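You operate a simulated robot arm through the tools that you are given. There is no shell and no other tool. Be economical: measure what you need, move in short steps, check, and stop when the job is done.

You are at the controls of a simulated two-armed robot. One attempt, no reset.

JOB
Take the green cartridge on the yellow bench top and put it away on the top of the green bench. Then put one of the card scraps from the shelf of the brown cart on the grey bench shelf. Then lift the dial box lid open. Do these in the order given. Set down upright: green cartridge.

The check looks at the end state, three seconds after you hand in, the way a careful person would. Anything else that was tipped, shoved, dropped, spilled or broken makes it a failure. Lids that push on must go on centred and level and be pressed home; caps that screw on are set level and turned clockwise until they are tight.

ROBOT AND FRAMES
Two 7-joint arms with two-finger parallel grippers on one trunk, on a base that drives. Base frame: it is fixed to the floor where the robot stands at the start and does not move with it; the origin is under the middle of the robot, x ahead of it, y to its left, z up. Units: m, degrees, N and s.
The left shoulder is at the start at [0.124, 0.171, 1.162], the right one opposite. With the tool pointing down near the work surface each hand reaches from about 0.1 to 0.74 m from the robot's upright axis, wherever it stands, measured 20 degrees to its own side. Places, roughly: card scrap (5x9x5 cm) [0.3, 1, 0.5]; dial box lid [0.8, -6.7, 0.9]; grey bench shelf [0.8, -3.1, 0.4]; top of the green bench [-2.7, -3.3, 0.8]. Payload 4.4 kg a hand.
The tool frame of a hand sits at the grasp point between the pads (the TCP): z along the fingers, y along the line on which they close. The tips reach 0.023 m beyond it. Largest opening 0.094 m; finger width 0.038, thickness 0.01; the body of the gripper, 0.054 by 0.096 m, starts 0.039 m behind the TCP.
Orientation is that of the tool frame in the base frame, as a unit quaternion [x, y, z, w]. With the fingers straight down and closing along the base's y, the tool's x points along the base's -x, its y along +y and its z along -z.

CONTROLS
- The arms move only by the tool step_arm. It takes "left_commands", "right_commands" or both (then of equal length, played together; a hand with none holds still); each is one flat list of numbers, 7 for each row, row after row: the turn, a rotation vector about the tool's x, y, z in degrees, then the shift along the tool's x, y, z in m, then the opening, from 0 (shut) to 1 (fully open). In form: [rx, ry, rz, tx, ty, tz, fingers, rx, ry, rz, tx, ty, tz, fingers, ...]. A call has 1 to 12 rows; each row shifts and turns the commanded pose from where the row before left it, along the tool's axes as they then stand. A row lasts 0.2 s, in which the tool goes at most 0.05 m and 8.6 degrees; a call with a longer step from one row to the next is refused whole, and so is a gripper value outside its range. Where a pose cannot be reached the arm comes as near as it can. A force on the tool above 40 N (or 10 N above the force at the start of the call, whichever is more), or a blocked arm, ends the call early, and 0.2 s more pass. The fingers move at their own pace (about 0.072 m/s each) and stop on an object; they squeeze with about 38 N. The grip force told is the motor's: it shows also when the fingers shut on nothing. Time passes only in rows, and 0.2 s behind the last, so rows that do not move let the fingers close. The reply holds the time, the measured pose of the TCP, the force on the tool along the base axes, the opening and the grip force, in the units named above and with some noise, with the torque about the TCP (base axes, N m) and any sound that the robot's microphone picked up, and new pictures: "show" is both (left out), scene, wrist or none (wrist: the cameras of the hands that moved).
- Cameras (640 x 400 px; columns grow to the right, rows downward): "scene" is now at [0.227, 0.0428, 1.2984]; the picture's right is [0.51, -0.86, 0.00], its down [-0.53, -0.32, -0.78] and it looks along [0.67, 0.40, -0.62] (base axes); focal length 266 px, centre (320, 200). "left" rides on the left gripper at [0.086, -0.016, -0.075] in its tool frame; the picture's right is [0.18, 0.98, 0.00], its down [-0.58, 0.11, -0.81] and it looks along [-0.79, 0.15, 0.59] (tool axes); focal length 243 px, centre (320, 200). "right" rides on the right gripper at [0.086, 0.016, -0.075] in its tool frame; the picture's right is [-0.18, 0.98, 0.00], its down [-0.58, -0.11, -0.81] and it looks along [-0.79, -0.15, 0.59] (tool axes); focal length 243 px, centre (320, 200). There is no depth. A picture from a camera that has moved, and an enlarged one, comes with that camera's place and axes in the base frame and with its lens.
- move_column(by): slides the trunk up (or, below 0, down) by that many m; the arms and the scene camera ride with it, the base frame stays. It gives what a move gives, with no picture.
- drive_base(legs): drives the robot by 1 to 6 legs, each [ahead, left, turn to the left] in m, m and degrees, along the robot's own axes; the way and the turn of a leg run together, so that a leg with both is an arc; at most 1.5 m and 180 degrees a leg. The arms and the cameras ride along, it lands a little off, and it stops where it bumps. It gives what a move gives, and a new picture of the scene camera.
- pan_tilt(pan, tilt): turns the head with the scene camera to pan (to the left, within 80 degrees either way) and tilt (down, from -29 to 69), counted from straight ahead of the robot. It gives what a move gives, and a new picture of the scene camera.
- close_up(camera, box): a new picture of the part [left, top, right, bottom] of that camera's present view, enlarged. It takes no simulated time.
- sign_off(): hands the job in; it is judged then, once.

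Work in short steps. Places have to be worked out from the pictures, the camera data and where the tool is seen: move nearer, look again, correct. Check each grasp and each placing, and mend what went wrong. You have 165 turns and 260 pictures in all, those below and enlarged ones among them. Open the grippers and draw the arms clear of the work before you hand the job in, unless the task says otherwise; then end with one line.

The tools are called after "Call:" by a JSON object that holds its "api" and its "payload". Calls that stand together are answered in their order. step_arm: Moves the arms, as the interface text tells. Its arguments: {"type":"object","properties":{"left_commands":{"type":"array"},"right_commands":{"type":"array"},"show":{"type":"string","enum":["both","scene","wrist","none"]}},"required":[]} The other tools are called the same way: move_column (by) slides the trunk up or down; drive_base (legs) drives the base; pan_tilt (pan, tilt) turns the head that bears the scene camera; close_up (camera, box) takes an enlarged picture of a part of a camera's view; sign_off () hands the job in.

At the start:

```text
time_s: 0.0
left_ee_pos: [0.3507, 0.3967, 1.0961]
left_orientation: [0.0, 1.0, -0.001, 0.0]
left_contact_force: [0.8, 0.0, 0.7]
left_ft_torque: [0.05, -0.01, 0.01]
left_width: 0.0939
left_grasp_force: 0.1
right_ee_pos: [0.459, 0.0117, 1.1336]
right_orientation: [0.0, 1.0, 0.0, 0.0]
right_contact_force: [0.2, 0.4, -0.9]
right_ft_torque: [-0.02, -0.02, 0.01]
right_width: 0.0943
right_grasp_force: 0.1
trunk travel left (down, up): [-0.175, 0.213]
robot x, y, heading: [-0.002, -0.0, 0.2]
head pan, tilt: [31.0, 38.5]
```

scene: 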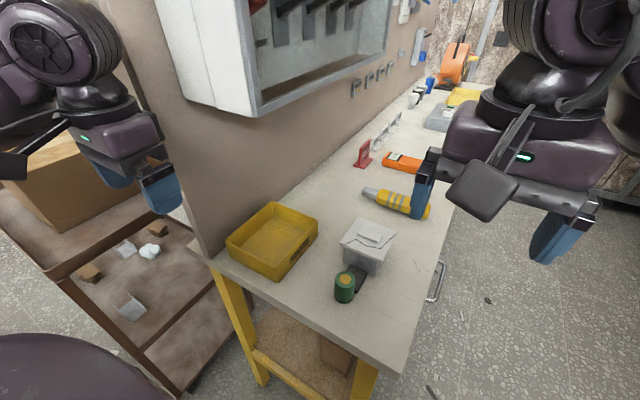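
right: 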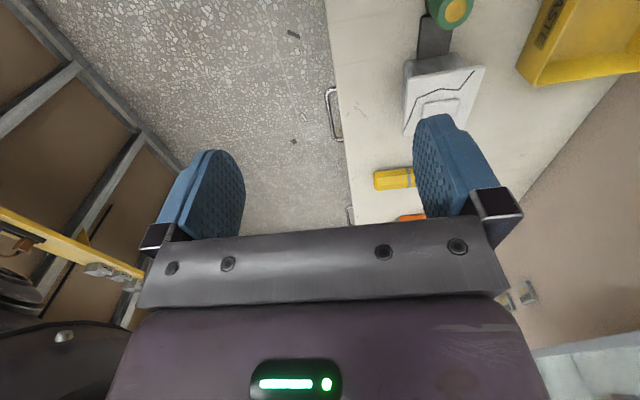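
left: 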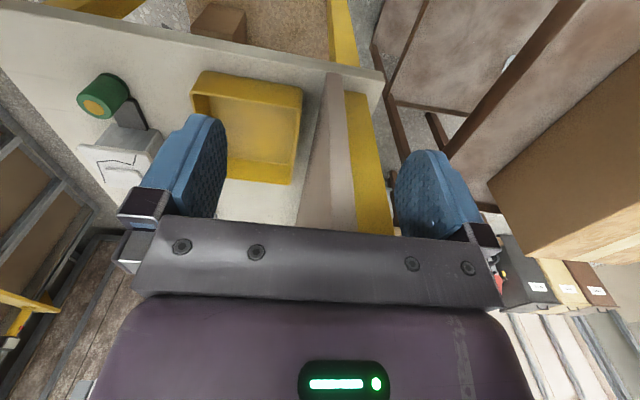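

The green cylinder near the bench's near edge looks like the cartridge; I'll enlarge it to see its shape and its neighbours.

Call:
{"api": "close_up", "payload": {"camera": "scene", "box": [280, 200, 440, 320]}}

Call:
{"api": "close_up", "payload": {"camera": "left", "box": [40, 40, 240, 200]}}

```text
3.33 times, centred on (360, 260) of scene
camera zoom: at [0.227, 0.0428, 1.2984], right [0.51, -0.86, 0.0], down [-0.53, -0.32, -0.78], along [0.67, 0.4, -0.62], focal length 886 px, centre (187, 0)
```

zoom: 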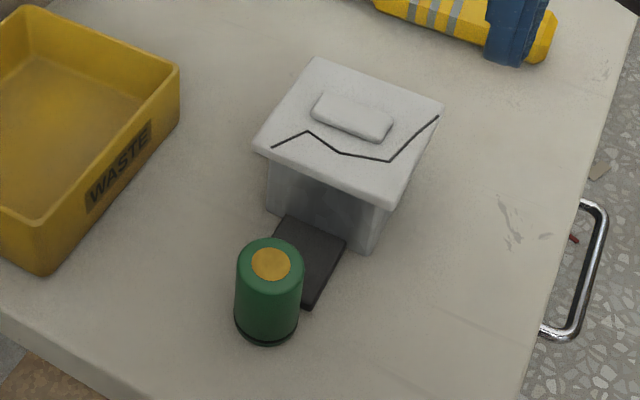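

```text
2.50 times, centred on (140, 120) of left
camera zoom: at [0.2641, 0.3801, 1.1698], right [-0.18, 0.98, 0.0], down [0.58, 0.11, 0.81], along [0.79, 0.15, -0.59], focal length 606 px, centre (770, 400)
```

zoom: 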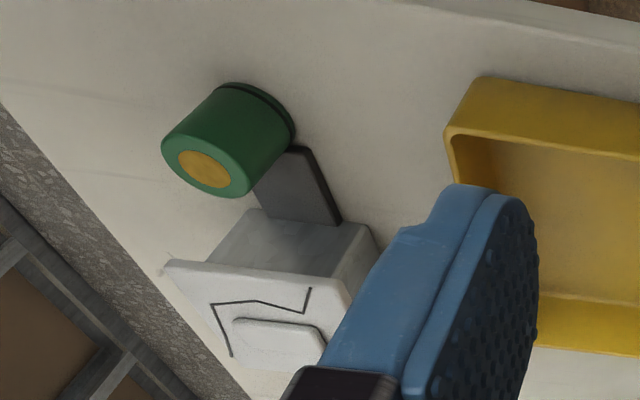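

The cartridge top triangulates to about (0.480, 0.143, 0.91), diameter about 3.4 cm, bench at about 0.86. I move the right hand above it, then check with the wrist camera.

Call:
{"api": "step_arm", "payload": {"right_commands": [0, 0, 0, -0.005, 0.033, 0.02, 1, 0, 0, 0, -0.005, 0.033, 0.02, 1, 0, 0, 0, -0.005, 0.033, 0.03, 1, 0, 0, 0, -0.006, 0.032, 0.03, 1, 0, 0, 0, 0, 0, 0.02, 1, 0, 0, 0, 0, 0, 0, 1]}}

```text
time_s: 1.4
left_ee_pos: [0.3506, 0.3974, 1.0961]
left_orientation: [0.0, 1.0, 0.0, 0.0]
left_contact_force: [0.4, 0.5, 0.0]
left_ft_torque: [-0.01, -0.01, 0.02]
left_width: 0.0942
left_grasp_force: 0.0
right_ee_pos: [0.4781, 0.1417, 1.0146]
right_orientation: [-0.001, 1.0, 0.0, 0.001]
right_contact_force: [-0.1, 0.5, -0.7]
right_ft_torque: [-0.03, -0.01, 0.01]
right_width: 0.094
right_grasp_force: 0.1
trunk travel left (down, up): [-0.175, 0.213]
robot x, y, heading: [0.001, -0.0009, -0.0]
head pan, tilt: [31.0, 38.5]
camera scene: at [0.2267, 0.043, 1.2985], right [0.51, -0.86, 0.0], down [-0.53, -0.32, -0.78], along [0.67, 0.4, -0.62], focal length 266 px, centre (320, 200)
camera right: at [0.3904, 0.1594, 1.0901], right [0.18, 0.98, 0.0], down [0.58, -0.11, 0.81], along [0.79, -0.15, -0.59], focal length 243 px, centre (320, 200)
```

scene: 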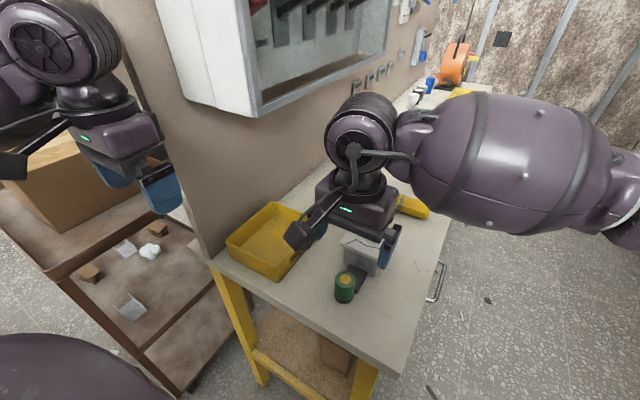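
right: 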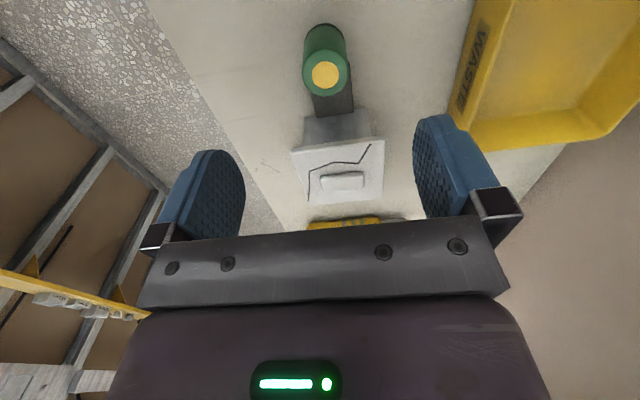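

Wrist view confirms the cartridge at (0.479, 0.146). I descend to TCP z≈0.892.

Call:
{"api": "step_arm", "payload": {"right_commands": [0, 0, 0, -0.001, 0.004, 0.04, 1, 0, 0, 0, 0, 0, 0.04, 1, 0, 0, 0, 0, 0, 0.025, 1, 0, 0, 0, 0, 0, 0.016, 1, 0, 0, 0, 0, 0, 0, 1]}}

```text
time_s: 2.6
left_ee_pos: [0.3507, 0.3966, 1.0949]
left_orientation: [0.0, 1.0, 0.0, 0.0]
left_contact_force: [-0.3, 0.8, 0.7]
left_ft_torque: [-0.04, 0.02, 0.0]
left_width: 0.0939
left_grasp_force: 0.1
right_ee_pos: [0.4806, 0.1464, 0.8924]
right_orientation: [0.0, 1.0, 0.0, 0.0]
right_contact_force: [-0.2, -0.1, 0.7]
right_ft_torque: [0.02, -0.03, -0.03]
right_width: 0.0941
right_grasp_force: 0.0
trunk travel left (down, up): [-0.175, 0.213]
robot x, y, heading: [0.004, 0.001, -0.1]
head pan, tilt: [31.0, 38.5]
camera scene: at [0.2269, 0.0428, 1.2984], right [0.51, -0.86, 0.0], down [-0.53, -0.32, -0.78], along [0.67, 0.4, -0.62], focal length 266 px, centre (320, 200)
camera right: at [0.3926, 0.1623, 0.9678], right [0.18, 0.98, 0.0], down [0.58, -0.11, 0.81], along [0.79, -0.15, -0.59], focal length 243 px, centre (320, 200)
```

scene: 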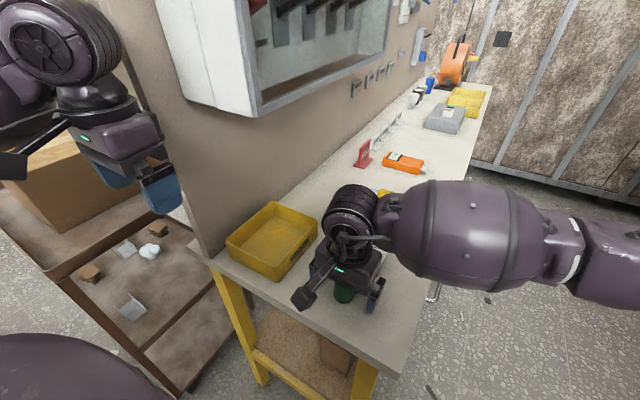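
right: 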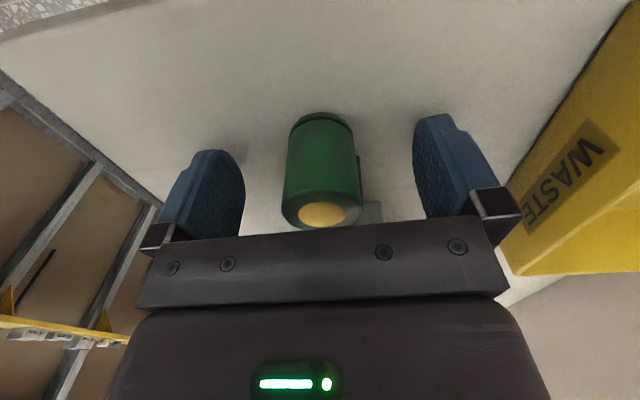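

Centred, but the dark slab starts near x≈0.495, so I raise 8 mm and back off 4 mm to keep the fingertips off it, then close.

Call:
{"api": "step_arm", "payload": {"right_commands": [0, 0, 0, 0.004, 0, -0.008, 1, 0, 0, 0, 0, 0, 0, 0, 0, 0, 0, 0, 0, 0, 0, 0, 0, 0, 0, 0, 0, 0, 0, 0, 0, 0, 0, 0, 0], "show": "wrist"}}

```text
time_s: 3.8
left_ee_pos: [0.352, 0.3965, 1.096]
left_orientation: [0.0, 1.0, 0.0, -0.001]
left_contact_force: [0.1, -0.2, -0.3]
left_ft_torque: [-0.03, 0.01, -0.01]
left_width: 0.094
left_grasp_force: 0.0
right_ee_pos: [0.4771, 0.1461, 0.8999]
right_orientation: [-0.001, 1.0, 0.0, 0.0]
right_contact_force: [-1.1, 1.0, -0.3]
right_ft_torque: [-0.03, 0.0, 0.04]
right_width: 0.0336
right_grasp_force: 38.3
trunk travel left (down, up): [-0.175, 0.213]
robot x, y, heading: [-0.0061, -0.0027, 0.0]
head pan, tilt: [31.0, 38.5]
camera right: at [0.3886, 0.1625, 0.9761], right [0.18, 0.98, 0.0], down [0.58, -0.11, 0.81], along [0.79, -0.15, -0.59], focal length 243 px, centre (320, 200)
```

right: 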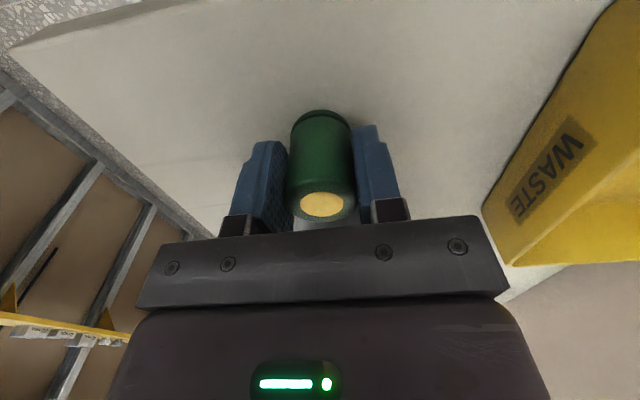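

Gripped at 3.4 cm. I lift straight up to about z=1.15 and check.

Call:
{"api": "step_arm", "payload": {"right_commands": [0, 0, 0, 0, 0, -0.02, 0, 0, 0, 0, 0, 0, -0.04, 0, 0, 0, 0, 0, 0, -0.04, 0, 0, 0, 0, 0, 0, -0.04, 0, 0, 0, 0, 0.02, -0.03, -0.04, 0, 0, 0, 0, 0.03, -0.04, -0.03, 0, 0, 0, 0, 0.03, -0.04, -0.03, 0, 0, 0, 0, 0.03, -0.04, 0, 0]}}

```text
refused: row 5 steps farther than a row can; nothing moved
```

Row 5 was too long; I shorten the diagonal rows.

Call:
{"api": "step_arm", "payload": {"right_commands": [0, 0, 0, 0, 0, -0.02, 0, 0, 0, 0, 0, 0, -0.04, 0, 0, 0, 0, 0, 0, -0.04, 0, 0, 0, 0, 0, 0, -0.04, 0, 0, 0, 0, 0.02, -0.03, -0.03, 0, 0, 0, 0, 0.02, -0.03, -0.03, 0, 0, 0, 0, 0.02, -0.03, -0.03, 0, 0, 0, 0, 0.02, -0.04, 0, 0]}}

```text
time_s: 5.6
left_ee_pos: [0.3514, 0.3966, 1.096]
left_orientation: [-0.001, 1.0, 0.0, 0.0]
left_contact_force: [0.7, -0.6, -0.5]
left_ft_torque: [0.03, 0.0, -0.01]
left_width: 0.0941
left_grasp_force: 0.1
right_ee_pos: [0.3983, 0.0142, 1.1288]
right_orientation: [0.0, 1.0, 0.0, 0.0]
right_contact_force: [-0.4, -0.4, -1.3]
right_ft_torque: [0.01, -0.01, 0.02]
right_width: 0.0
right_grasp_force: 37.6
trunk travel left (down, up): [-0.175, 0.213]
robot x, y, heading: [-0.0011, -0.0012, 0.1]
head pan, tilt: [31.0, 38.5]
camera scene: at [0.2271, 0.0417, 1.2983], right [0.51, -0.86, 0.0], down [-0.53, -0.32, -0.78], along [0.67, 0.4, -0.62], focal length 266 px, centre (320, 200)
camera right: at [0.3089, 0.0304, 1.2055], right [0.18, 0.98, 0.0], down [0.58, -0.11, 0.81], along [0.79, -0.15, -0.59], focal length 243 px, centre (320, 200)
```

scene: 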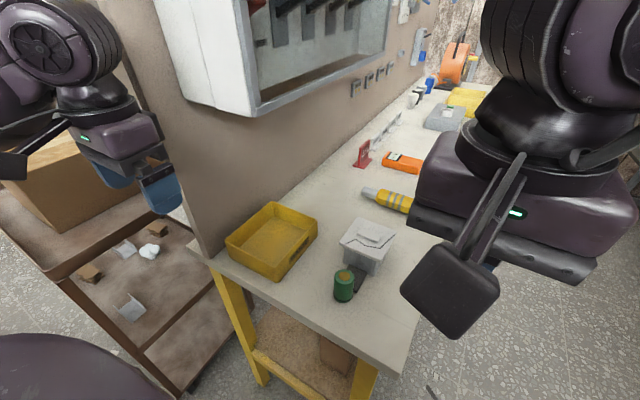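
right: 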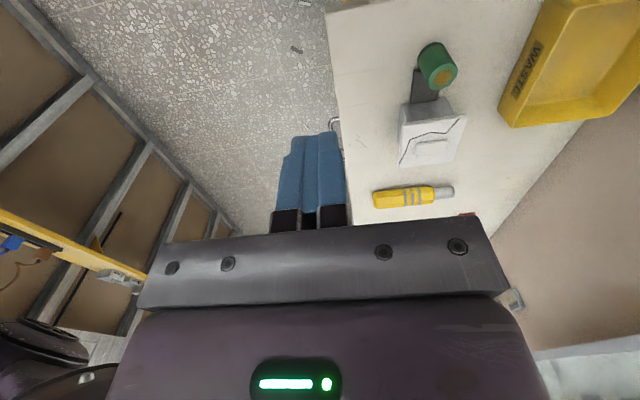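

The fingers slid off the cartridge; it is still standing. I look closely at it and the slab.

Call:
{"api": "close_up", "payload": {"camera": "scene", "box": [310, 210, 410, 310]}}

Call:
{"api": "close_up", "payload": {"camera": "right", "box": [380, 20, 500, 180]}}

```text
4.00 times, centred on (360, 260) of scene
camera zoom: at [0.2271, 0.0417, 1.2983], right [0.51, -0.86, 0.0], down [-0.53, -0.32, -0.78], along [0.67, 0.4, -0.62], focal length 1064 px, centre (160, -40)
```

zoom: 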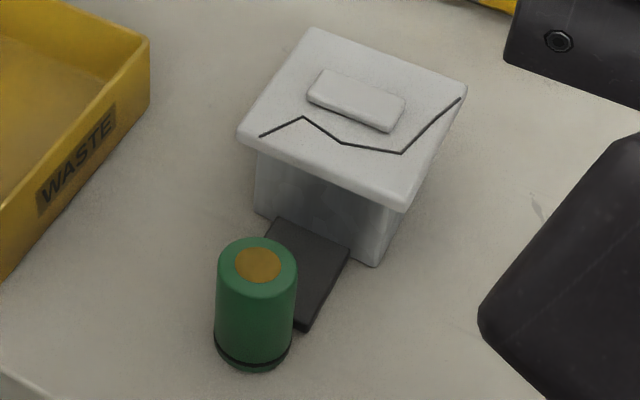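

```text
2.50 times, centred on (440, 100) of right
camera zoom: at [0.3089, 0.0304, 1.2055], right [0.18, 0.98, 0.0], down [0.58, -0.11, 0.81], along [0.79, -0.15, -0.59], focal length 606 px, centre (20, 450)
```

zoom: 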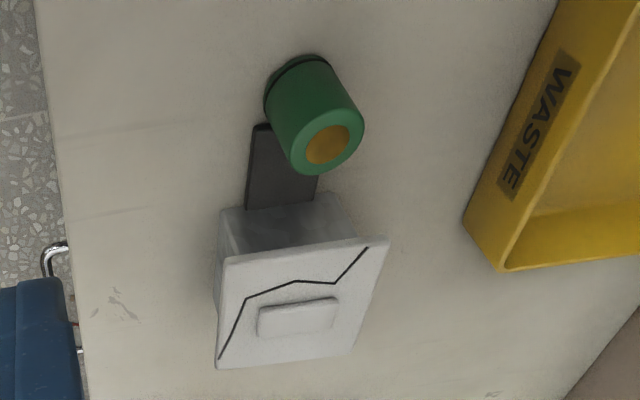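

The cartridge shifted about 5 mm toward +x (now ~(0.484, 0.147)) but stands upright. I return over it to grip lower and lift slowly this time.

Call:
{"api": "step_arm", "payload": {"right_commands": [0, 0, 0, -0.019, 0.033, 0.02, 1, 0, 0, 0, -0.019, 0.033, 0.02, 1, 0, 0, 0, -0.019, 0.033, 0.02, 1, 0, 0, 0, -0.019, 0.034, 0.03, 1, 0, 0, 0, 0, 0, 0.04, 1, 0, 0, 0, 0, 0, 0.03, 1, 0, 0, 0, 0, 0, 0, 1], "show": "wrist"}}

```text
time_s: 7.2
left_ee_pos: [0.351, 0.3953, 1.0967]
left_orientation: [0.0, 1.0, 0.0, 0.001]
left_contact_force: [0.0, -0.4, 0.2]
left_ft_torque: [0.0, 0.0, 0.02]
left_width: 0.0943
left_grasp_force: 0.0
right_ee_pos: [0.4755, 0.1495, 0.9674]
right_orientation: [-0.001, 1.0, 0.0, 0.0]
right_contact_force: [-0.4, 0.9, -0.9]
right_ft_torque: [-0.02, 0.01, 0.01]
right_width: 0.0939
right_grasp_force: 0.1
trunk travel left (down, up): [-0.175, 0.213]
robot x, y, heading: [0.0038, 0.002, -0.2]
head pan, tilt: [31.0, 38.5]
camera right: at [0.3881, 0.1659, 1.0446], right [0.18, 0.98, 0.0], down [0.58, -0.11, 0.81], along [0.79, -0.15, -0.59], focal length 243 px, centre (320, 200)
```

right: 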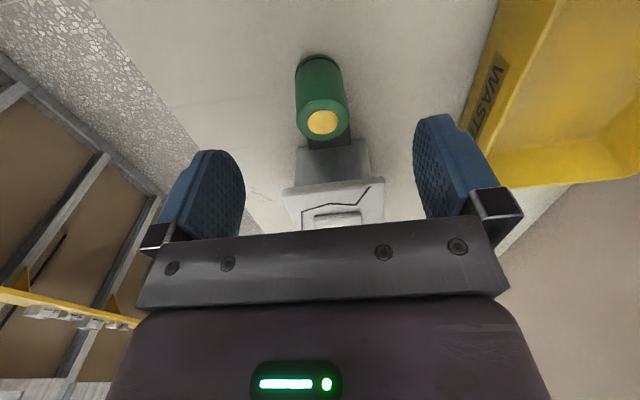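

Cartridge at (0.483, 0.150), bench at ~0.861. I descend to 0.887 and close.

Call:
{"api": "step_arm", "payload": {"right_commands": [0, 0, 0, 0.0015, 0, 0.03, 1, 0, 0, 0, 0, 0, 0.03, 1, 0, 0, 0, 0, 0, 0.02, 1, 0, 0, 0, 0, 0, 0, 1, 0, 0, 0, 0, 0, 0, 0, 0, 0, 0, 0, 0, 0, 0, 0, 0, 0, 0, 0, 0, 0, 0, 0, 0, 0, 0, 0, 0, 0, 0, 0, 0, 0, 0, 0], "show": "wrist"}}

Call:
{"api": "step_arm", "payload": {"right_commands": [0, 0, 0, 0, 0, -0.005, 0, 0, 0, 0, 0, 0, -0.005, 0, 0, 0, 0, 0, 0, -0.01, 0, 0, 0, 0, 0, 0, 0, 0], "show": "wrist"}}

```text
time_s: 9.2
left_ee_pos: [0.3512, 0.3979, 1.0952]
left_orientation: [0.0, 1.0, 0.001, -0.001]
left_contact_force: [-0.6, 0.1, 0.8]
left_ft_torque: [0.02, -0.04, 0.01]
left_width: 0.0939
left_grasp_force: 0.1
right_ee_pos: [0.4717, 0.1491, 0.89]
right_orientation: [0.0, 1.0, 0.0, 0.0]
right_contact_force: [-0.4, 0.3, -0.6]
right_ft_torque: [0.01, 0.01, -0.02]
right_width: 0.0339
right_grasp_force: 38.2
trunk travel left (down, up): [-0.175, 0.213]
robot x, y, heading: [-0.0002, 0.0024, -0.2]
head pan, tilt: [31.0, 38.5]
camera right: at [0.3841, 0.1663, 0.9661], right [0.18, 0.98, 0.0], down [0.58, -0.11, 0.81], along [0.79, -0.15, -0.59], focal length 243 px, centre (320, 200)
```

right: 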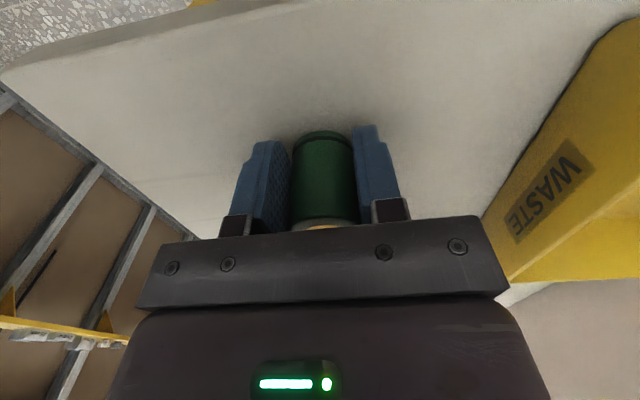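

```text
time_s: 10.2
left_ee_pos: [0.3505, 0.3976, 1.0959]
left_orientation: [0.0, 1.0, 0.0, 0.0]
left_contact_force: [-0.4, -0.5, -0.5]
left_ft_torque: [0.02, 0.02, 0.0]
left_width: 0.094
left_grasp_force: 0.0
right_ee_pos: [0.4719, 0.1492, 0.9114]
right_orientation: [0.0, 1.0, 0.0, 0.0]
right_contact_force: [-0.5, 0.1, -0.6]
right_ft_torque: [-0.01, -0.01, 0.02]
right_width: 0.034
right_grasp_force: 37.9
trunk travel left (down, up): [-0.175, 0.213]
robot x, y, heading: [0.0006, 0.0046, 0.2]
head pan, tilt: [31.0, 38.5]
camera right: at [0.3844, 0.166, 0.9873], right [0.18, 0.98, 0.0], down [0.58, -0.11, 0.81], along [0.79, -0.15, -0.59], focal length 243 px, centre (320, 200)
```

right: 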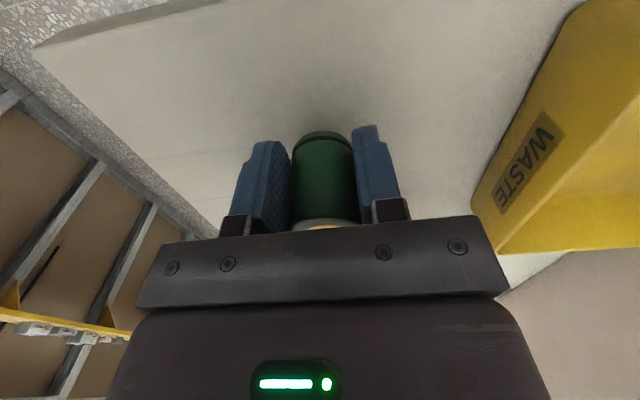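

It now rises with the gripper. Continuing up slowly.

Call:
{"api": "step_arm", "payload": {"right_commands": [0, 0, 0, 0, 0, -0.01, 0, 0, 0, 0, 0, 0, -0.015, 0, 0, 0, 0, 0, 0, -0.02, 0, 0, 0, 0, 0, 0, -0.02, 0, 0, 0, 0, 0, 0, -0.02, 0, 0, 0, 0, 0, 0, -0.02, 0, 0, 0, 0, 0, 0, -0.02, 0, 0, 0, 0, 0, 0, 0, 0], "show": "both"}}

```text
time_s: 12.0
left_ee_pos: [0.3529, 0.3956, 1.0956]
left_orientation: [0.0, 1.0, 0.0, 0.0]
left_contact_force: [0.1, 0.5, 0.2]
left_ft_torque: [-0.04, 0.02, -0.02]
left_width: 0.0942
left_grasp_force: 0.0
right_ee_pos: [0.4725, 0.1512, 1.0357]
right_orientation: [0.0, 1.0, 0.0, -0.001]
right_contact_force: [-0.9, -0.3, -0.4]
right_ft_torque: [-0.01, 0.02, -0.01]
right_width: 0.034
right_grasp_force: 38.2
trunk travel left (down, up): [-0.175, 0.213]
robot x, y, heading: [0.0032, -0.0021, 0.0]
head pan, tilt: [31.0, 38.5]
camera scene: at [0.2273, 0.0428, 1.2982], right [0.51, -0.86, 0.0], down [-0.53, -0.32, -0.78], along [0.67, 0.4, -0.62], focal length 266 px, centre (320, 200)
camera right: at [0.3839, 0.1664, 1.1109], right [0.18, 0.98, 0.0], down [0.58, -0.11, 0.81], along [0.79, -0.15, -0.59], focal length 243 px, centre (320, 200)
```

scene: 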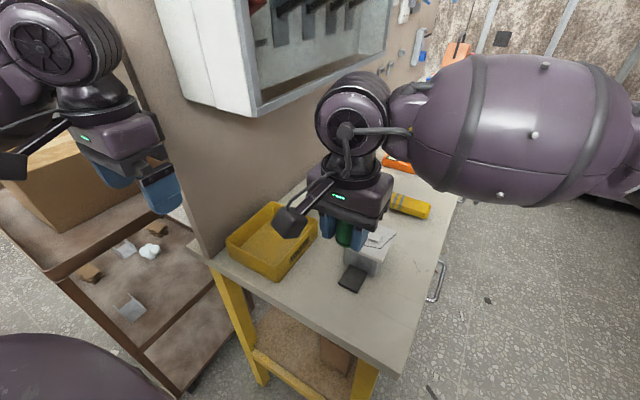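
right: 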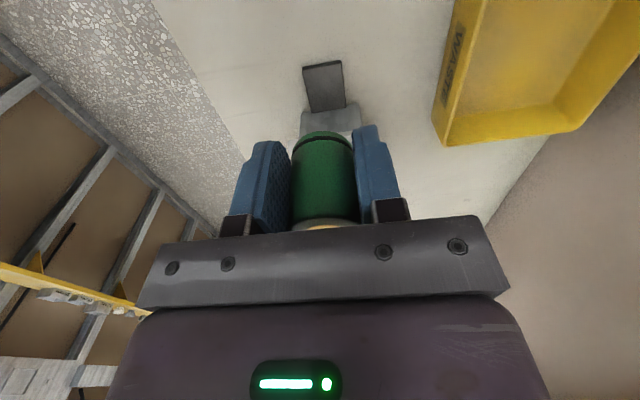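

Secure. I raise a bit more and draw the hand back toward the body for carrying; also draw the left hand in.

Call:
{"api": "step_arm", "payload": {"right_commands": [0, 0, 0, 0.01, -0.02, -0.02, 0, 0, 0, 0, 0.015, -0.025, -0.02, 0, 0, 0, 0, 0.02, -0.03, -0.02, 0, 0, 0, 0, 0.02, -0.03, -0.02, 0, 0, 0, 0, 0.02, -0.03, -0.02, 0, 0, 0, 0, 0.02, -0.03, 0, 0, 0, 0, 0, 0.02, -0.03, 0, 0, 0, 0, 0, 0.01, -0.02, 0, 0], "left_commands": [0, 0, 0, 0.01, -0.02, 0, 1, 0, 0, 0, 0.01, -0.02, 0, 1, 0, 0, 0, 0.01, -0.02, 0, 1, 0, 0, 0, 0.01, -0.02, 0, 1, 0, 0, 0, 0, -0.02, 0, 1, 0, 0, 0, 0, -0.02, 0, 1, 0, 0, 0, 0, -0.02, 0, 1, 0, 0, 0, 0, 0, 0, 1], "show": "scene"}}

Call:
{"api": "pan_tilt", "payload": {"pan": -75, "tilt": 20}}

```text
time_s: 13.8
left_ee_pos: [0.3461, 0.3879, 1.0951]
left_orientation: [0.001, 1.0, 0.001, 0.0]
left_contact_force: [-0.1, -0.9, 0.6]
left_ft_torque: [-0.01, 0.01, 0.0]
left_width: 0.0937
left_grasp_force: 0.0
left hand out of reach, approached as far as the arm can: row 1, 2, 3, 4, 5, 6, 7
right_ee_pos: [0.3427, -0.0565, 1.1354]
right_orientation: [0.003, 1.0, 0.0, -0.002]
right_contact_force: [12.0, 6.8, 7.5]
right_ft_torque: [-0.41, 1.89, -0.92]
right_width: 0.0341
right_grasp_force: 37.8
right hand out of reach, approached as far as the arm can: row 8
trunk travel left (down, up): [-0.175, 0.213]
robot x, y, heading: [0.0016, -0.0022, 0.0]
head pan, tilt: [31.0, 38.5]
camera scene: at [0.2273, 0.0433, 1.2982], right [0.51, -0.86, 0.0], down [-0.53, -0.32, -0.78], along [0.67, 0.4, -0.62], focal length 266 px, centre (320, 200)
```

scene: 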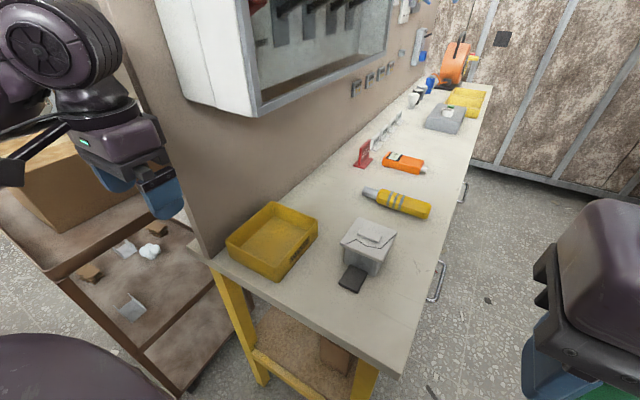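

```text
time_s: 15.6
left_ee_pos: [0.3461, 0.3865, 1.0959]
left_orientation: [0.001, 1.0, 0.0, 0.0]
left_contact_force: [0.0, -0.3, 0.2]
left_ft_torque: [0.02, 0.02, 0.01]
left_width: 0.0939
left_grasp_force: 0.1
right_ee_pos: [0.3408, -0.0554, 1.1349]
right_orientation: [0.0, 1.0, 0.001, 0.0]
right_contact_force: [24.2, 0.2, 30.9]
right_ft_torque: [0.39, 5.41, -0.29]
right_width: 0.0338
right_grasp_force: 37.9
trunk travel left (down, up): [-0.175, 0.213]
robot x, y, heading: [0.0009, -0.0012, -0.2]
head pan, tilt: [-75.0, 20.0]
camera scene: at [0.1774, -0.0913, 1.3276], right [-0.97, -0.26, 0.0], down [-0.09, 0.33, -0.94], along [0.24, -0.91, -0.34], focal length 266 px, centre (320, 200)
```

scene: 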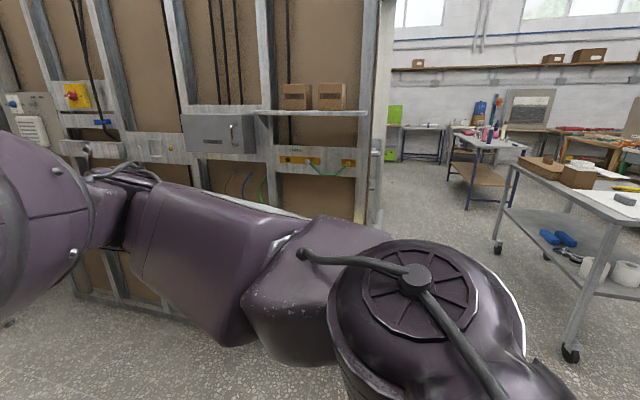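

The right hand is pressing on something of the robot itself (force 30 N); I move it out forward and slightly right until the force falls.

Call:
{"api": "step_arm", "payload": {"right_commands": [0, 0, 0, -0.02, 0, 0, 0, 0, 0, 0, -0.03, 0, 0, 0, 0, 0, 0, -0.02, 0, 0, 0, 0, 0, 0, 0, 0, 0, 0], "show": "wrist"}}

```text
time_s: 16.6
left_ee_pos: [0.3451, 0.3879, 1.0966]
left_orientation: [0.0, 1.0, -0.001, 0.0]
left_contact_force: [0.4, -0.2, 0.6]
left_ft_torque: [0.02, 0.0, 0.01]
left_width: 0.0938
left_grasp_force: 0.0
right_ee_pos: [0.4118, -0.0554, 1.1356]
right_orientation: [0.001, 1.0, 0.0, 0.0]
right_contact_force: [0.3, -0.4, 0.0]
right_ft_torque: [0.02, 0.01, -0.03]
right_width: 0.0338
right_grasp_force: 37.8
trunk travel left (down, up): [-0.175, 0.213]
robot x, y, heading: [-0.0012, 0.0022, 0.3]
head pan, tilt: [-75.0, 20.0]
camera right: at [0.3243, -0.0388, 1.2114], right [0.18, 0.98, 0.0], down [0.58, -0.11, 0.81], along [0.79, -0.15, -0.59], focal length 243 px, centre (320, 200)
```

right: 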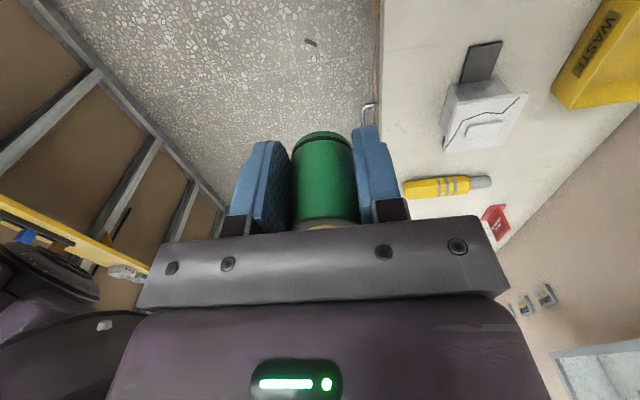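

Free now. I back up 0.4 m, turn right 90° and look ahead.

Call:
{"api": "drive_base", "payload": {"legs": [[-0.4, 0, 0], [0, 0, -90]]}}

Call:
{"api": "pan_tilt", "payload": {"pan": 35, "tilt": 25}}

Call:
{"api": "pan_tilt", "payload": {"pan": -40, "tilt": 25}}

```text
time_s: 19.0
left_ee_pos: [-0.0235, 0.3836, 1.0956]
left_orientation: [-0.001, 1.0, 0.0, -0.001]
left_contact_force: [0.5, 0.1, 0.6]
left_ft_torque: [-0.02, -0.01, -0.01]
left_width: 0.0941
left_grasp_force: 0.1
right_ee_pos: [0.0423, -0.0581, 1.1348]
right_orientation: [-0.001, 1.0, 0.0, 0.0]
right_contact_force: [1.1, 1.0, -0.3]
right_ft_torque: [0.01, 0.04, 0.03]
right_width: 0.0339
right_grasp_force: 38.1
trunk travel left (down, up): [-0.175, 0.213]
robot x, y, heading: [-0.3708, -0.0007, -0.1]
head pan, tilt: [-75.0, 20.0]
stopped in leg 1: the robot was blocked; the commanded pose is now the measured one
camera scene: at [-0.1913, -0.0941, 1.3274], right [-0.97, -0.26, 0.0], down [-0.09, 0.33, -0.94], along [0.24, -0.91, -0.34], focal length 266 px, centre (320, 200)
```

scene: 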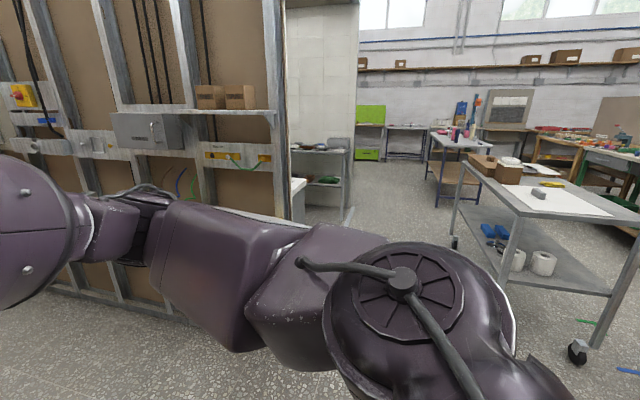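

```text
time_s: 20.9
left_ee_pos: [-0.0244, 0.3841, 1.0952]
left_orientation: [0.001, 1.0, -0.001, -0.001]
left_contact_force: [1.2, 0.3, -0.1]
left_ft_torque: [0.03, 0.01, 0.01]
left_width: 0.0944
left_grasp_force: 0.1
right_ee_pos: [0.0417, -0.0568, 1.1352]
right_orientation: [-0.001, 1.0, -0.001, 0.0]
right_contact_force: [0.2, 0.7, -0.7]
right_ft_torque: [0.02, -0.01, -0.01]
right_width: 0.0339
right_grasp_force: 38.2
trunk travel left (down, up): [-0.175, 0.213]
robot x, y, heading: [-0.3727, 0.0005, 0.1]
head pan, tilt: [35.0, 25.0]
camera scene: at [-0.1411, 0.049, 1.3195], right [0.57, -0.82, 0.0], down [-0.35, -0.24, -0.91], along [0.74, 0.52, -0.42], focal length 266 px, centre (320, 200)
```

scene: 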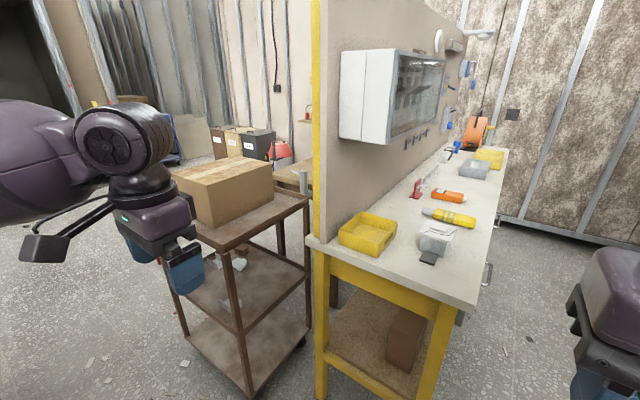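

```text
time_s: 22.3
left_ee_pos: [-0.0241, 0.3835, 1.0961]
left_orientation: [-0.001, 1.0, -0.001, 0.0]
left_contact_force: [0.8, 0.8, 0.0]
left_ft_torque: [-0.01, 0.0, 0.03]
left_width: 0.0939
left_grasp_force: 0.2
right_ee_pos: [0.0422, -0.0575, 1.1358]
right_orientation: [-0.001, 1.0, -0.001, 0.0]
right_contact_force: [0.4, -0.5, -0.6]
right_ft_torque: [-0.01, -0.01, -0.01]
right_width: 0.034
right_grasp_force: 38.1
trunk travel left (down, up): [-0.175, 0.213]
robot x, y, heading: [-0.3735, -0.003, -0.3]
head pan, tilt: [-40.0, 25.0]
camera scene: at [-0.1459, -0.063, 1.3195], right [-0.64, -0.77, 0.0], down [-0.32, 0.27, -0.91], along [0.69, -0.58, -0.42], focal length 266 px, centre (320, 200)
```

scene: 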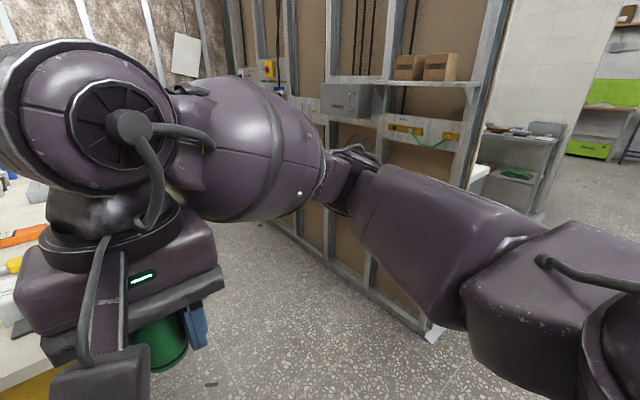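

Something is behind; I go forward a little and turn right in place by 45° in order to see behind.

Call:
{"api": "drive_base", "payload": {"legs": [[0.08, 0, 0], [0, 0, -45]]}}

Call:
{"api": "pan_tilt", "payload": {"pan": -80, "tilt": 35}}

```text
time_s: 25.4
left_ee_pos: [0.2366, 0.0483, 1.0947]
left_orientation: [0.361, 0.932, 0.0, -0.002]
left_contact_force: [-0.1, -0.3, -0.2]
left_ft_torque: [-0.01, 0.02, 0.01]
left_width: 0.0941
left_grasp_force: 0.1
right_ee_pos: [-0.0138, -0.3217, 1.1357]
right_orientation: [0.361, 0.932, -0.001, -0.001]
right_contact_force: [0.2, 0.1, -0.3]
right_ft_torque: [-0.03, 0.0, -0.02]
right_width: 0.0339
right_grasp_force: 38.1
trunk travel left (down, up): [-0.175, 0.213]
robot x, y, heading: [-0.279, -0.0035, -42.6]
head pan, tilt: [-40.0, 25.0]
stopped in leg 2: the robot was blocked; the commanded pose is now the measured one
camera scene: at [-0.1544, -0.1997, 1.3194], right [-0.99, -0.13, 0.0], down [-0.06, 0.42, -0.91], along [0.12, -0.9, -0.42], focal length 266 px, centre (320, 200)
```

scene: 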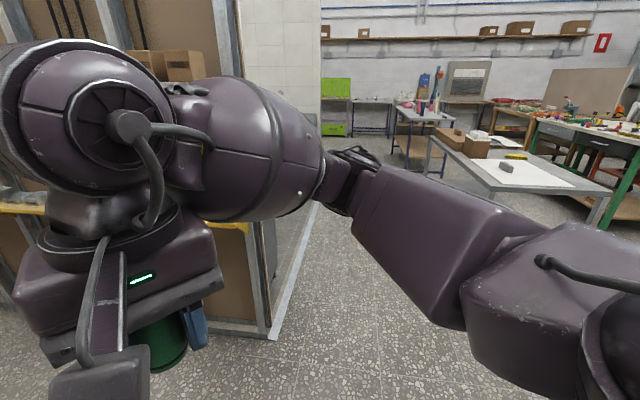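

```text
time_s: 26.4
left_ee_pos: [0.237, 0.0478, 1.0957]
left_orientation: [0.362, 0.932, 0.0, -0.001]
left_contact_force: [-0.2, -0.2, -0.1]
left_ft_torque: [-0.01, -0.02, -0.01]
left_width: 0.0938
left_grasp_force: 0.0
right_ee_pos: [-0.0137, -0.3236, 1.1352]
right_orientation: [0.361, 0.933, 0.0, 0.0]
right_contact_force: [-0.2, 0.2, 0.3]
right_ft_torque: [0.03, 0.02, 0.0]
right_width: 0.034
right_grasp_force: 37.6
trunk travel left (down, up): [-0.175, 0.213]
robot x, y, heading: [-0.2771, -0.0005, -42.5]
head pan, tilt: [-80.0, 35.0]
camera scene: at [-0.2138, -0.1825, 1.3037], right [-0.84, 0.54, 0.0], down [0.31, 0.48, -0.82], along [-0.44, -0.69, -0.57], focal length 266 px, centre (320, 200)
```

scene: 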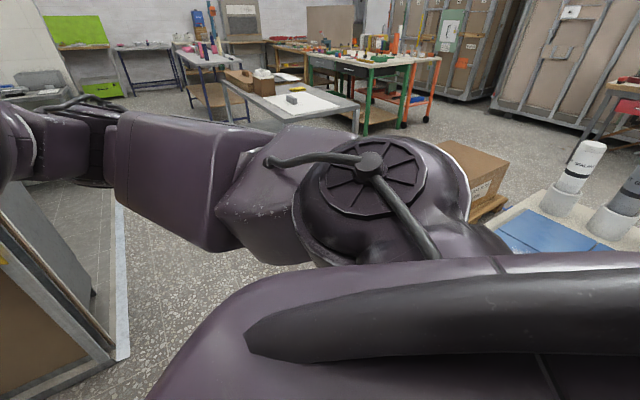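

Turn got blocked at -42.6°. I look left to see whether the left arm met the yellow post, and behind.

Call:
{"api": "pan_tilt", "payload": {"pan": 60, "tilt": 30}}

```text
time_s: 28.7
left_ee_pos: [0.237, 0.0484, 1.0954]
left_orientation: [0.362, 0.932, 0.0, -0.001]
left_contact_force: [0.7, 0.4, -0.7]
left_ft_torque: [0.0, -0.01, 0.0]
left_width: 0.0938
left_grasp_force: 0.0
right_ee_pos: [-0.0147, -0.3217, 1.1362]
right_orientation: [0.361, 0.933, 0.001, 0.0]
right_contact_force: [-0.4, -0.3, -1.5]
right_ft_torque: [0.04, 0.02, 0.0]
right_width: 0.0341
right_grasp_force: 38.1
trunk travel left (down, up): [-0.175, 0.213]
robot x, y, heading: [-0.2794, -0.0009, -42.2]
head pan, tilt: [60.0, 30.0]
camera scene: at [-0.0803, -0.0809, 1.3115], right [0.3, -0.95, 0.0], down [-0.48, -0.15, -0.87], along [0.83, 0.26, -0.5], focal length 266 px, centre (320, 200)
```

scene: 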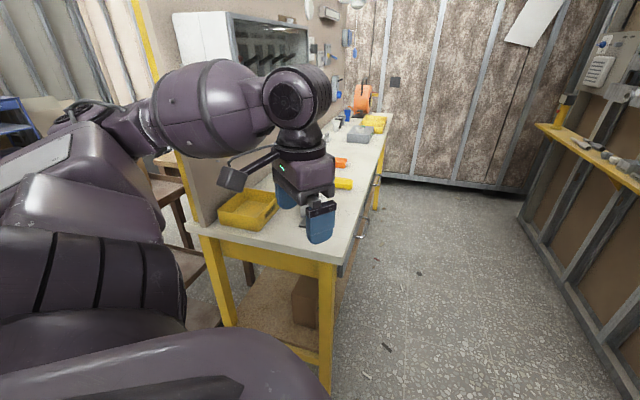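

The left forearm is against the fixed yellow post. I shift the robot along base -y by 0.4 m, then turn further right.

Call:
{"api": "drive_base", "payload": {"legs": [[0.27, -0.3, 0], [0, 0, -48]]}}

Call:
{"api": "pan_tilt", "payload": {"pan": 0, "tilt": 25}}

```text
time_s: 32.1
left_ee_pos: [0.237, -0.3631, 1.0949]
left_orientation: [0.367, 0.93, -0.001, -0.002]
left_contact_force: [-0.8, 0.5, -0.4]
left_ft_torque: [0.02, -0.04, 0.02]
left_width: 0.0938
left_grasp_force: 0.0
right_ee_pos: [-0.0184, -0.7307, 1.1355]
right_orientation: [0.366, 0.931, 0.0, -0.001]
right_contact_force: [-0.2, -0.3, 0.1]
right_ft_torque: [-0.01, 0.01, 0.01]
right_width: 0.0339
right_grasp_force: 38.8
trunk travel left (down, up): [-0.175, 0.213]
robot x, y, heading: [-0.2823, -0.4061, -43.2]
head pan, tilt: [60.0, 30.0]
stopped in leg 2: the robot was blocked; the commanded pose is now the measured one
camera scene: at [-0.0815, -0.488, 1.3115], right [0.29, -0.96, 0.0], down [-0.48, -0.14, -0.87], along [0.83, 0.25, -0.5], focal length 266 px, centre (320, 200)
```

scene: 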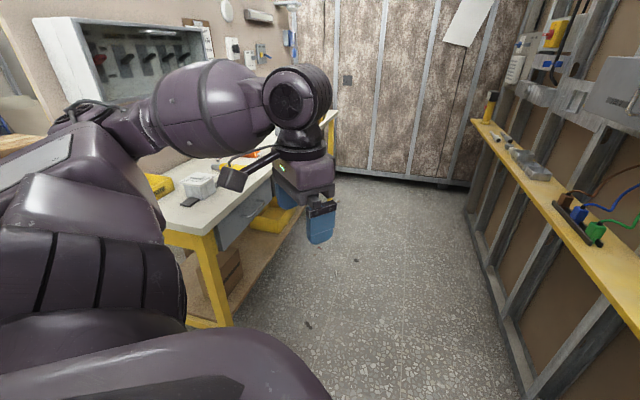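

```text
time_s: 33.4
left_ee_pos: [0.2369, -0.3625, 1.0955]
left_orientation: [0.368, 0.93, -0.001, -0.002]
left_contact_force: [-0.1, -0.4, 0.4]
left_ft_torque: [-0.02, 0.02, -0.01]
left_width: 0.0941
left_grasp_force: 0.1
right_ee_pos: [-0.0169, -0.7301, 1.1357]
right_orientation: [0.366, 0.93, -0.001, -0.001]
right_contact_force: [-0.3, 0.0, -0.3]
right_ft_torque: [-0.01, 0.01, -0.01]
right_width: 0.0341
right_grasp_force: 38.1
trunk travel left (down, up): [-0.175, 0.213]
robot x, y, heading: [-0.2789, -0.4049, -42.9]
head pan, tilt: [0.0, 25.0]
camera scene: at [-0.1008, -0.5773, 1.3195], right [-0.68, -0.73, 0.0], down [-0.31, 0.29, -0.91], along [0.66, -0.62, -0.42], focal length 266 px, centre (320, 200)
```

scene: 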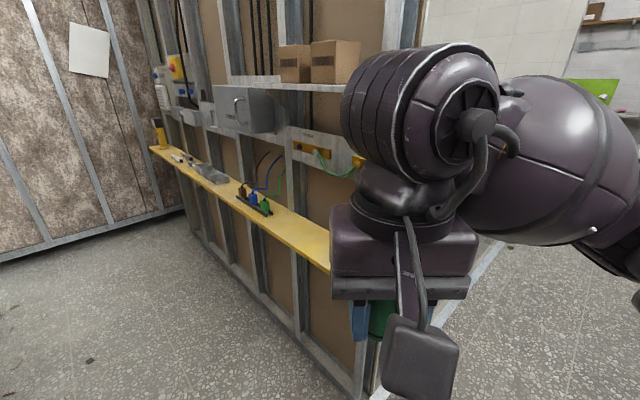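

Blocked again at the same heading, so it's probably the base's rear corner against the bench behind. I shift 0.2 m toward +x and turn.

Call:
{"api": "drive_base", "payload": {"legs": [[0.18, 0.1, 0], [0, 0, -45]]}}

Call:
{"api": "pan_tilt", "payload": {"pan": -50, "tilt": 30}}

```text
time_s: 37.1
left_ee_pos: [0.3144, -0.7925, 1.0952]
left_orientation: [0.696, 0.718, 0.0, -0.002]
left_contact_force: [-1.3, 0.7, 0.6]
left_ft_torque: [-0.03, -0.03, 0.01]
left_width: 0.0939
left_grasp_force: 0.0
right_ee_pos: [-0.1229, -0.8714, 1.1367]
right_orientation: [0.695, 0.719, 0.0, 0.001]
right_contact_force: [-0.1, 0.2, -0.7]
right_ft_torque: [-0.01, 0.0, -0.01]
right_width: 0.034
right_grasp_force: 37.9
trunk travel left (down, up): [-0.175, 0.213]
robot x, y, heading: [-0.0808, -0.4581, -88.3]
head pan, tilt: [0.0, 25.0]
camera scene: at [-0.0734, -0.7057, 1.3195], right [-1.0, -0.03, 0.0], down [-0.01, 0.42, -0.91], along [0.03, -0.91, -0.42], focal length 266 px, centre (320, 200)
```

scene: 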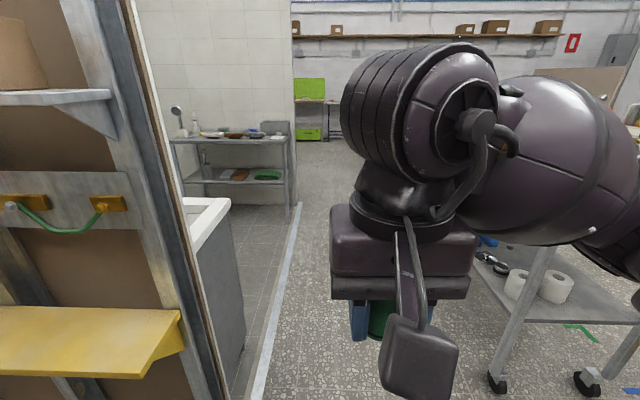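

```text
time_s: 38.3
left_ee_pos: [0.3174, -0.7931, 1.0948]
left_orientation: [0.696, 0.718, 0.0, 0.0]
left_contact_force: [1.7, -0.4, 0.3]
left_ft_torque: [0.0, -0.02, -0.02]
left_width: 0.0942
left_grasp_force: 0.1
right_ee_pos: [-0.1243, -0.8726, 1.1361]
right_orientation: [0.695, 0.719, -0.001, 0.0]
right_contact_force: [-0.1, -1.1, -1.2]
right_ft_torque: [0.02, -0.01, -0.02]
right_width: 0.0341
right_grasp_force: 38.1
trunk travel left (down, up): [-0.175, 0.213]
robot x, y, heading: [-0.0833, -0.4614, -88.2]
head pan, tilt: [-50.0, 30.0]
camera scene: at [-0.1433, -0.6739, 1.3115], right [-0.67, 0.74, 0.0], down [0.37, 0.33, -0.87], along [-0.65, -0.58, -0.5], focal length 266 px, centre (320, 200)
```

scene: 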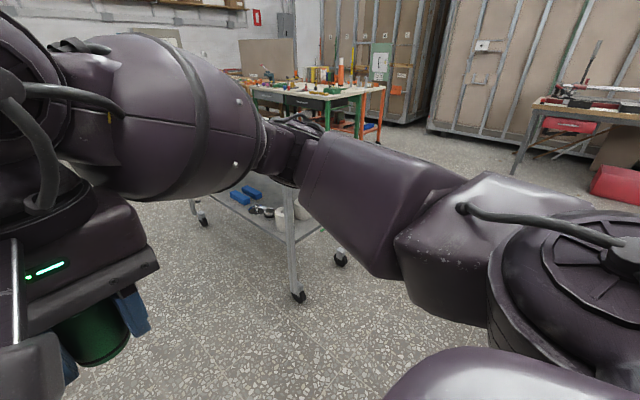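

Facing -y now. I raise the column to lift the elbows over trolley height, then move diagonally right/forward into the corridor between partition end (x≈0.26) and trolley (x≈-0.88).

Call:
{"api": "move_column", "payload": {"by": 0.15}}

Call:
{"api": "drive_base", "payload": {"legs": [[0.2, -0.18, 0], [0.15, -0.1, -2]]}}

Call:
{"api": "pan_tilt", "payload": {"pan": -20, "tilt": 30}}

```text
time_s: 40.0
left_ee_pos: [0.3154, -0.7933, 1.245]
left_orientation: [0.695, 0.719, 0.0, -0.001]
left_contact_force: [-0.4, -0.3, -0.3]
left_ft_torque: [0.03, -0.01, 0.0]
left_width: 0.0937
left_grasp_force: 0.1
right_ee_pos: [-0.1231, -0.8722, 1.285]
right_orientation: [0.695, 0.719, 0.001, 0.0]
right_contact_force: [0.5, -0.7, -1.0]
right_ft_torque: [-0.01, -0.01, -0.03]
right_width: 0.0338
right_grasp_force: 38.3
trunk travel left (down, up): [-0.325, 0.063]
robot x, y, heading: [-0.0849, -0.4585, -88.0]
head pan, tilt: [-50.0, 30.0]
```

```text
time_s: 43.4
left_ee_pos: [0.033, -1.1734, 1.2443]
left_orientation: [0.71, 0.705, 0.0, -0.002]
left_contact_force: [-0.6, 0.0, -0.5]
left_ft_torque: [0.0, 0.02, 0.03]
left_width: 0.0941
left_grasp_force: 0.0
right_ee_pos: [-0.4096, -1.2353, 1.2852]
right_orientation: [0.708, 0.706, -0.001, 0.0]
right_contact_force: [-0.5, -0.7, -0.8]
right_ft_torque: [0.03, 0.03, 0.01]
right_width: 0.0338
right_grasp_force: 37.9
trunk travel left (down, up): [-0.325, 0.063]
robot x, y, heading: [-0.3535, -0.8242, -90.4]
head pan, tilt: [-50.0, 30.0]
camera scene: at [-0.4207, -0.9433, 1.4717], right [-0.64, 0.77, 0.0], down [0.39, 0.32, -0.87], along [-0.67, -0.55, -0.5], focal length 266 px, centre (320, 200)
```

scene: 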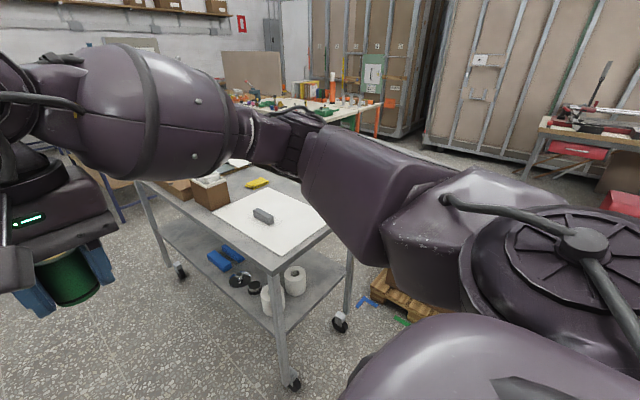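

```text
time_s: 44.3
left_ee_pos: [0.0347, -1.1742, 1.2461]
left_orientation: [0.709, 0.705, 0.0, -0.001]
left_contact_force: [0.6, 0.4, -0.2]
left_ft_torque: [-0.01, 0.03, 0.0]
left_width: 0.0942
left_grasp_force: 0.0
right_ee_pos: [-0.4088, -1.2357, 1.2855]
right_orientation: [0.708, 0.706, 0.0, 0.001]
right_contact_force: [0.0, 0.4, -1.1]
right_ft_torque: [0.04, 0.0, 0.03]
right_width: 0.0338
right_grasp_force: 38.0
trunk travel left (down, up): [-0.325, 0.063]
robot x, y, heading: [-0.3518, -0.8245, -90.4]
head pan, tilt: [-20.0, 30.0]
camera scene: at [-0.3823, -0.9698, 1.4718], right [-0.94, 0.35, 0.0], down [0.18, 0.47, -0.87], along [-0.3, -0.81, -0.5], focal length 266 px, centre (320, 200)
```

scene: 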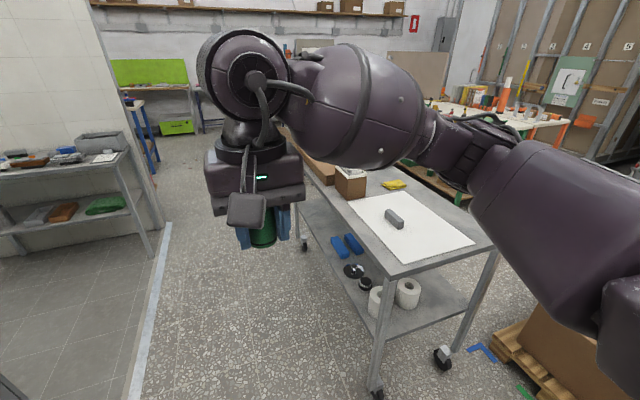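

The path south along x≈-0.35 is open. I drive to y≈-3.1.

Call:
{"api": "drive_base", "payload": {"legs": [[1.3, 0, 0], [1.0, 0, 0]]}}

Call:
{"api": "pan_tilt", "payload": {"pan": -75, "tilt": 25}}

```text
time_s: 46.5
left_ee_pos: [0.0321, -1.3614, 1.2466]
left_orientation: [0.706, 0.708, 0.0, 0.0]
left_contact_force: [0.6, 0.2, -0.1]
left_ft_torque: [0.0, -0.03, -0.02]
left_width: 0.0938
left_grasp_force: 0.1
right_ee_pos: [-0.4121, -1.4276, 1.2873]
right_orientation: [0.707, 0.708, 0.0, 0.001]
right_contact_force: [-0.1, -0.2, -1.0]
right_ft_torque: [0.0, 0.01, -0.01]
right_width: 0.0338
right_grasp_force: 38.4
trunk travel left (down, up): [-0.325, 0.063]
robot x, y, heading: [-0.3535, -1.0197, -90.2]
head pan, tilt: [-20.0, 30.0]
stopped in leg 1: the robot was blocked; the commanded pose is now the measured one
camera scene: at [-0.3864, -1.1604, 1.4723], right [-0.94, 0.34, 0.0], down [0.17, 0.47, -0.87], along [-0.29, -0.82, -0.5], focal length 266 px, centre (320, 200)
```

scene: 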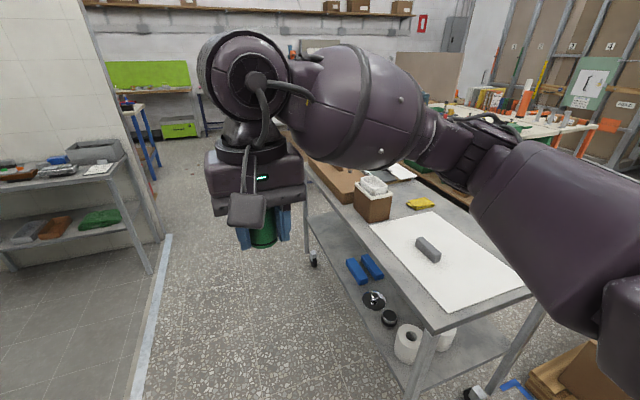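

```text
time_s: 47.7
left_ee_pos: [0.0312, -1.3603, 1.2463]
left_orientation: [0.707, 0.707, 0.0, 0.0]
left_contact_force: [0.6, 0.7, -0.5]
left_ft_torque: [0.01, 0.02, 0.03]
left_width: 0.094
left_grasp_force: 0.1
right_ee_pos: [-0.411, -1.4267, 1.286]
right_orientation: [0.706, 0.708, -0.001, 0.002]
right_contact_force: [-0.2, -0.2, -0.4]
right_ft_torque: [-0.01, 0.01, -0.02]
right_width: 0.0341
right_grasp_force: 37.8
trunk travel left (down, up): [-0.325, 0.063]
robot x, y, heading: [-0.3505, -1.0181, -90.4]
head pan, tilt: [-75.0, 25.0]
camera scene: at [-0.4444, -1.098, 1.4799], right [-0.26, 0.97, 0.0], down [0.41, 0.11, -0.91], along [-0.87, -0.24, -0.42], focal length 266 px, centre (320, 200)
```

scene: 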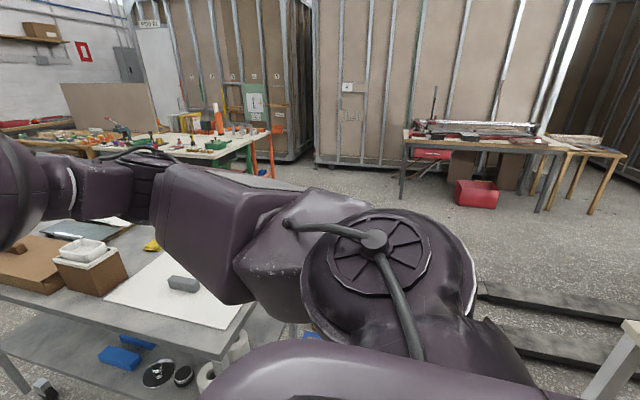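

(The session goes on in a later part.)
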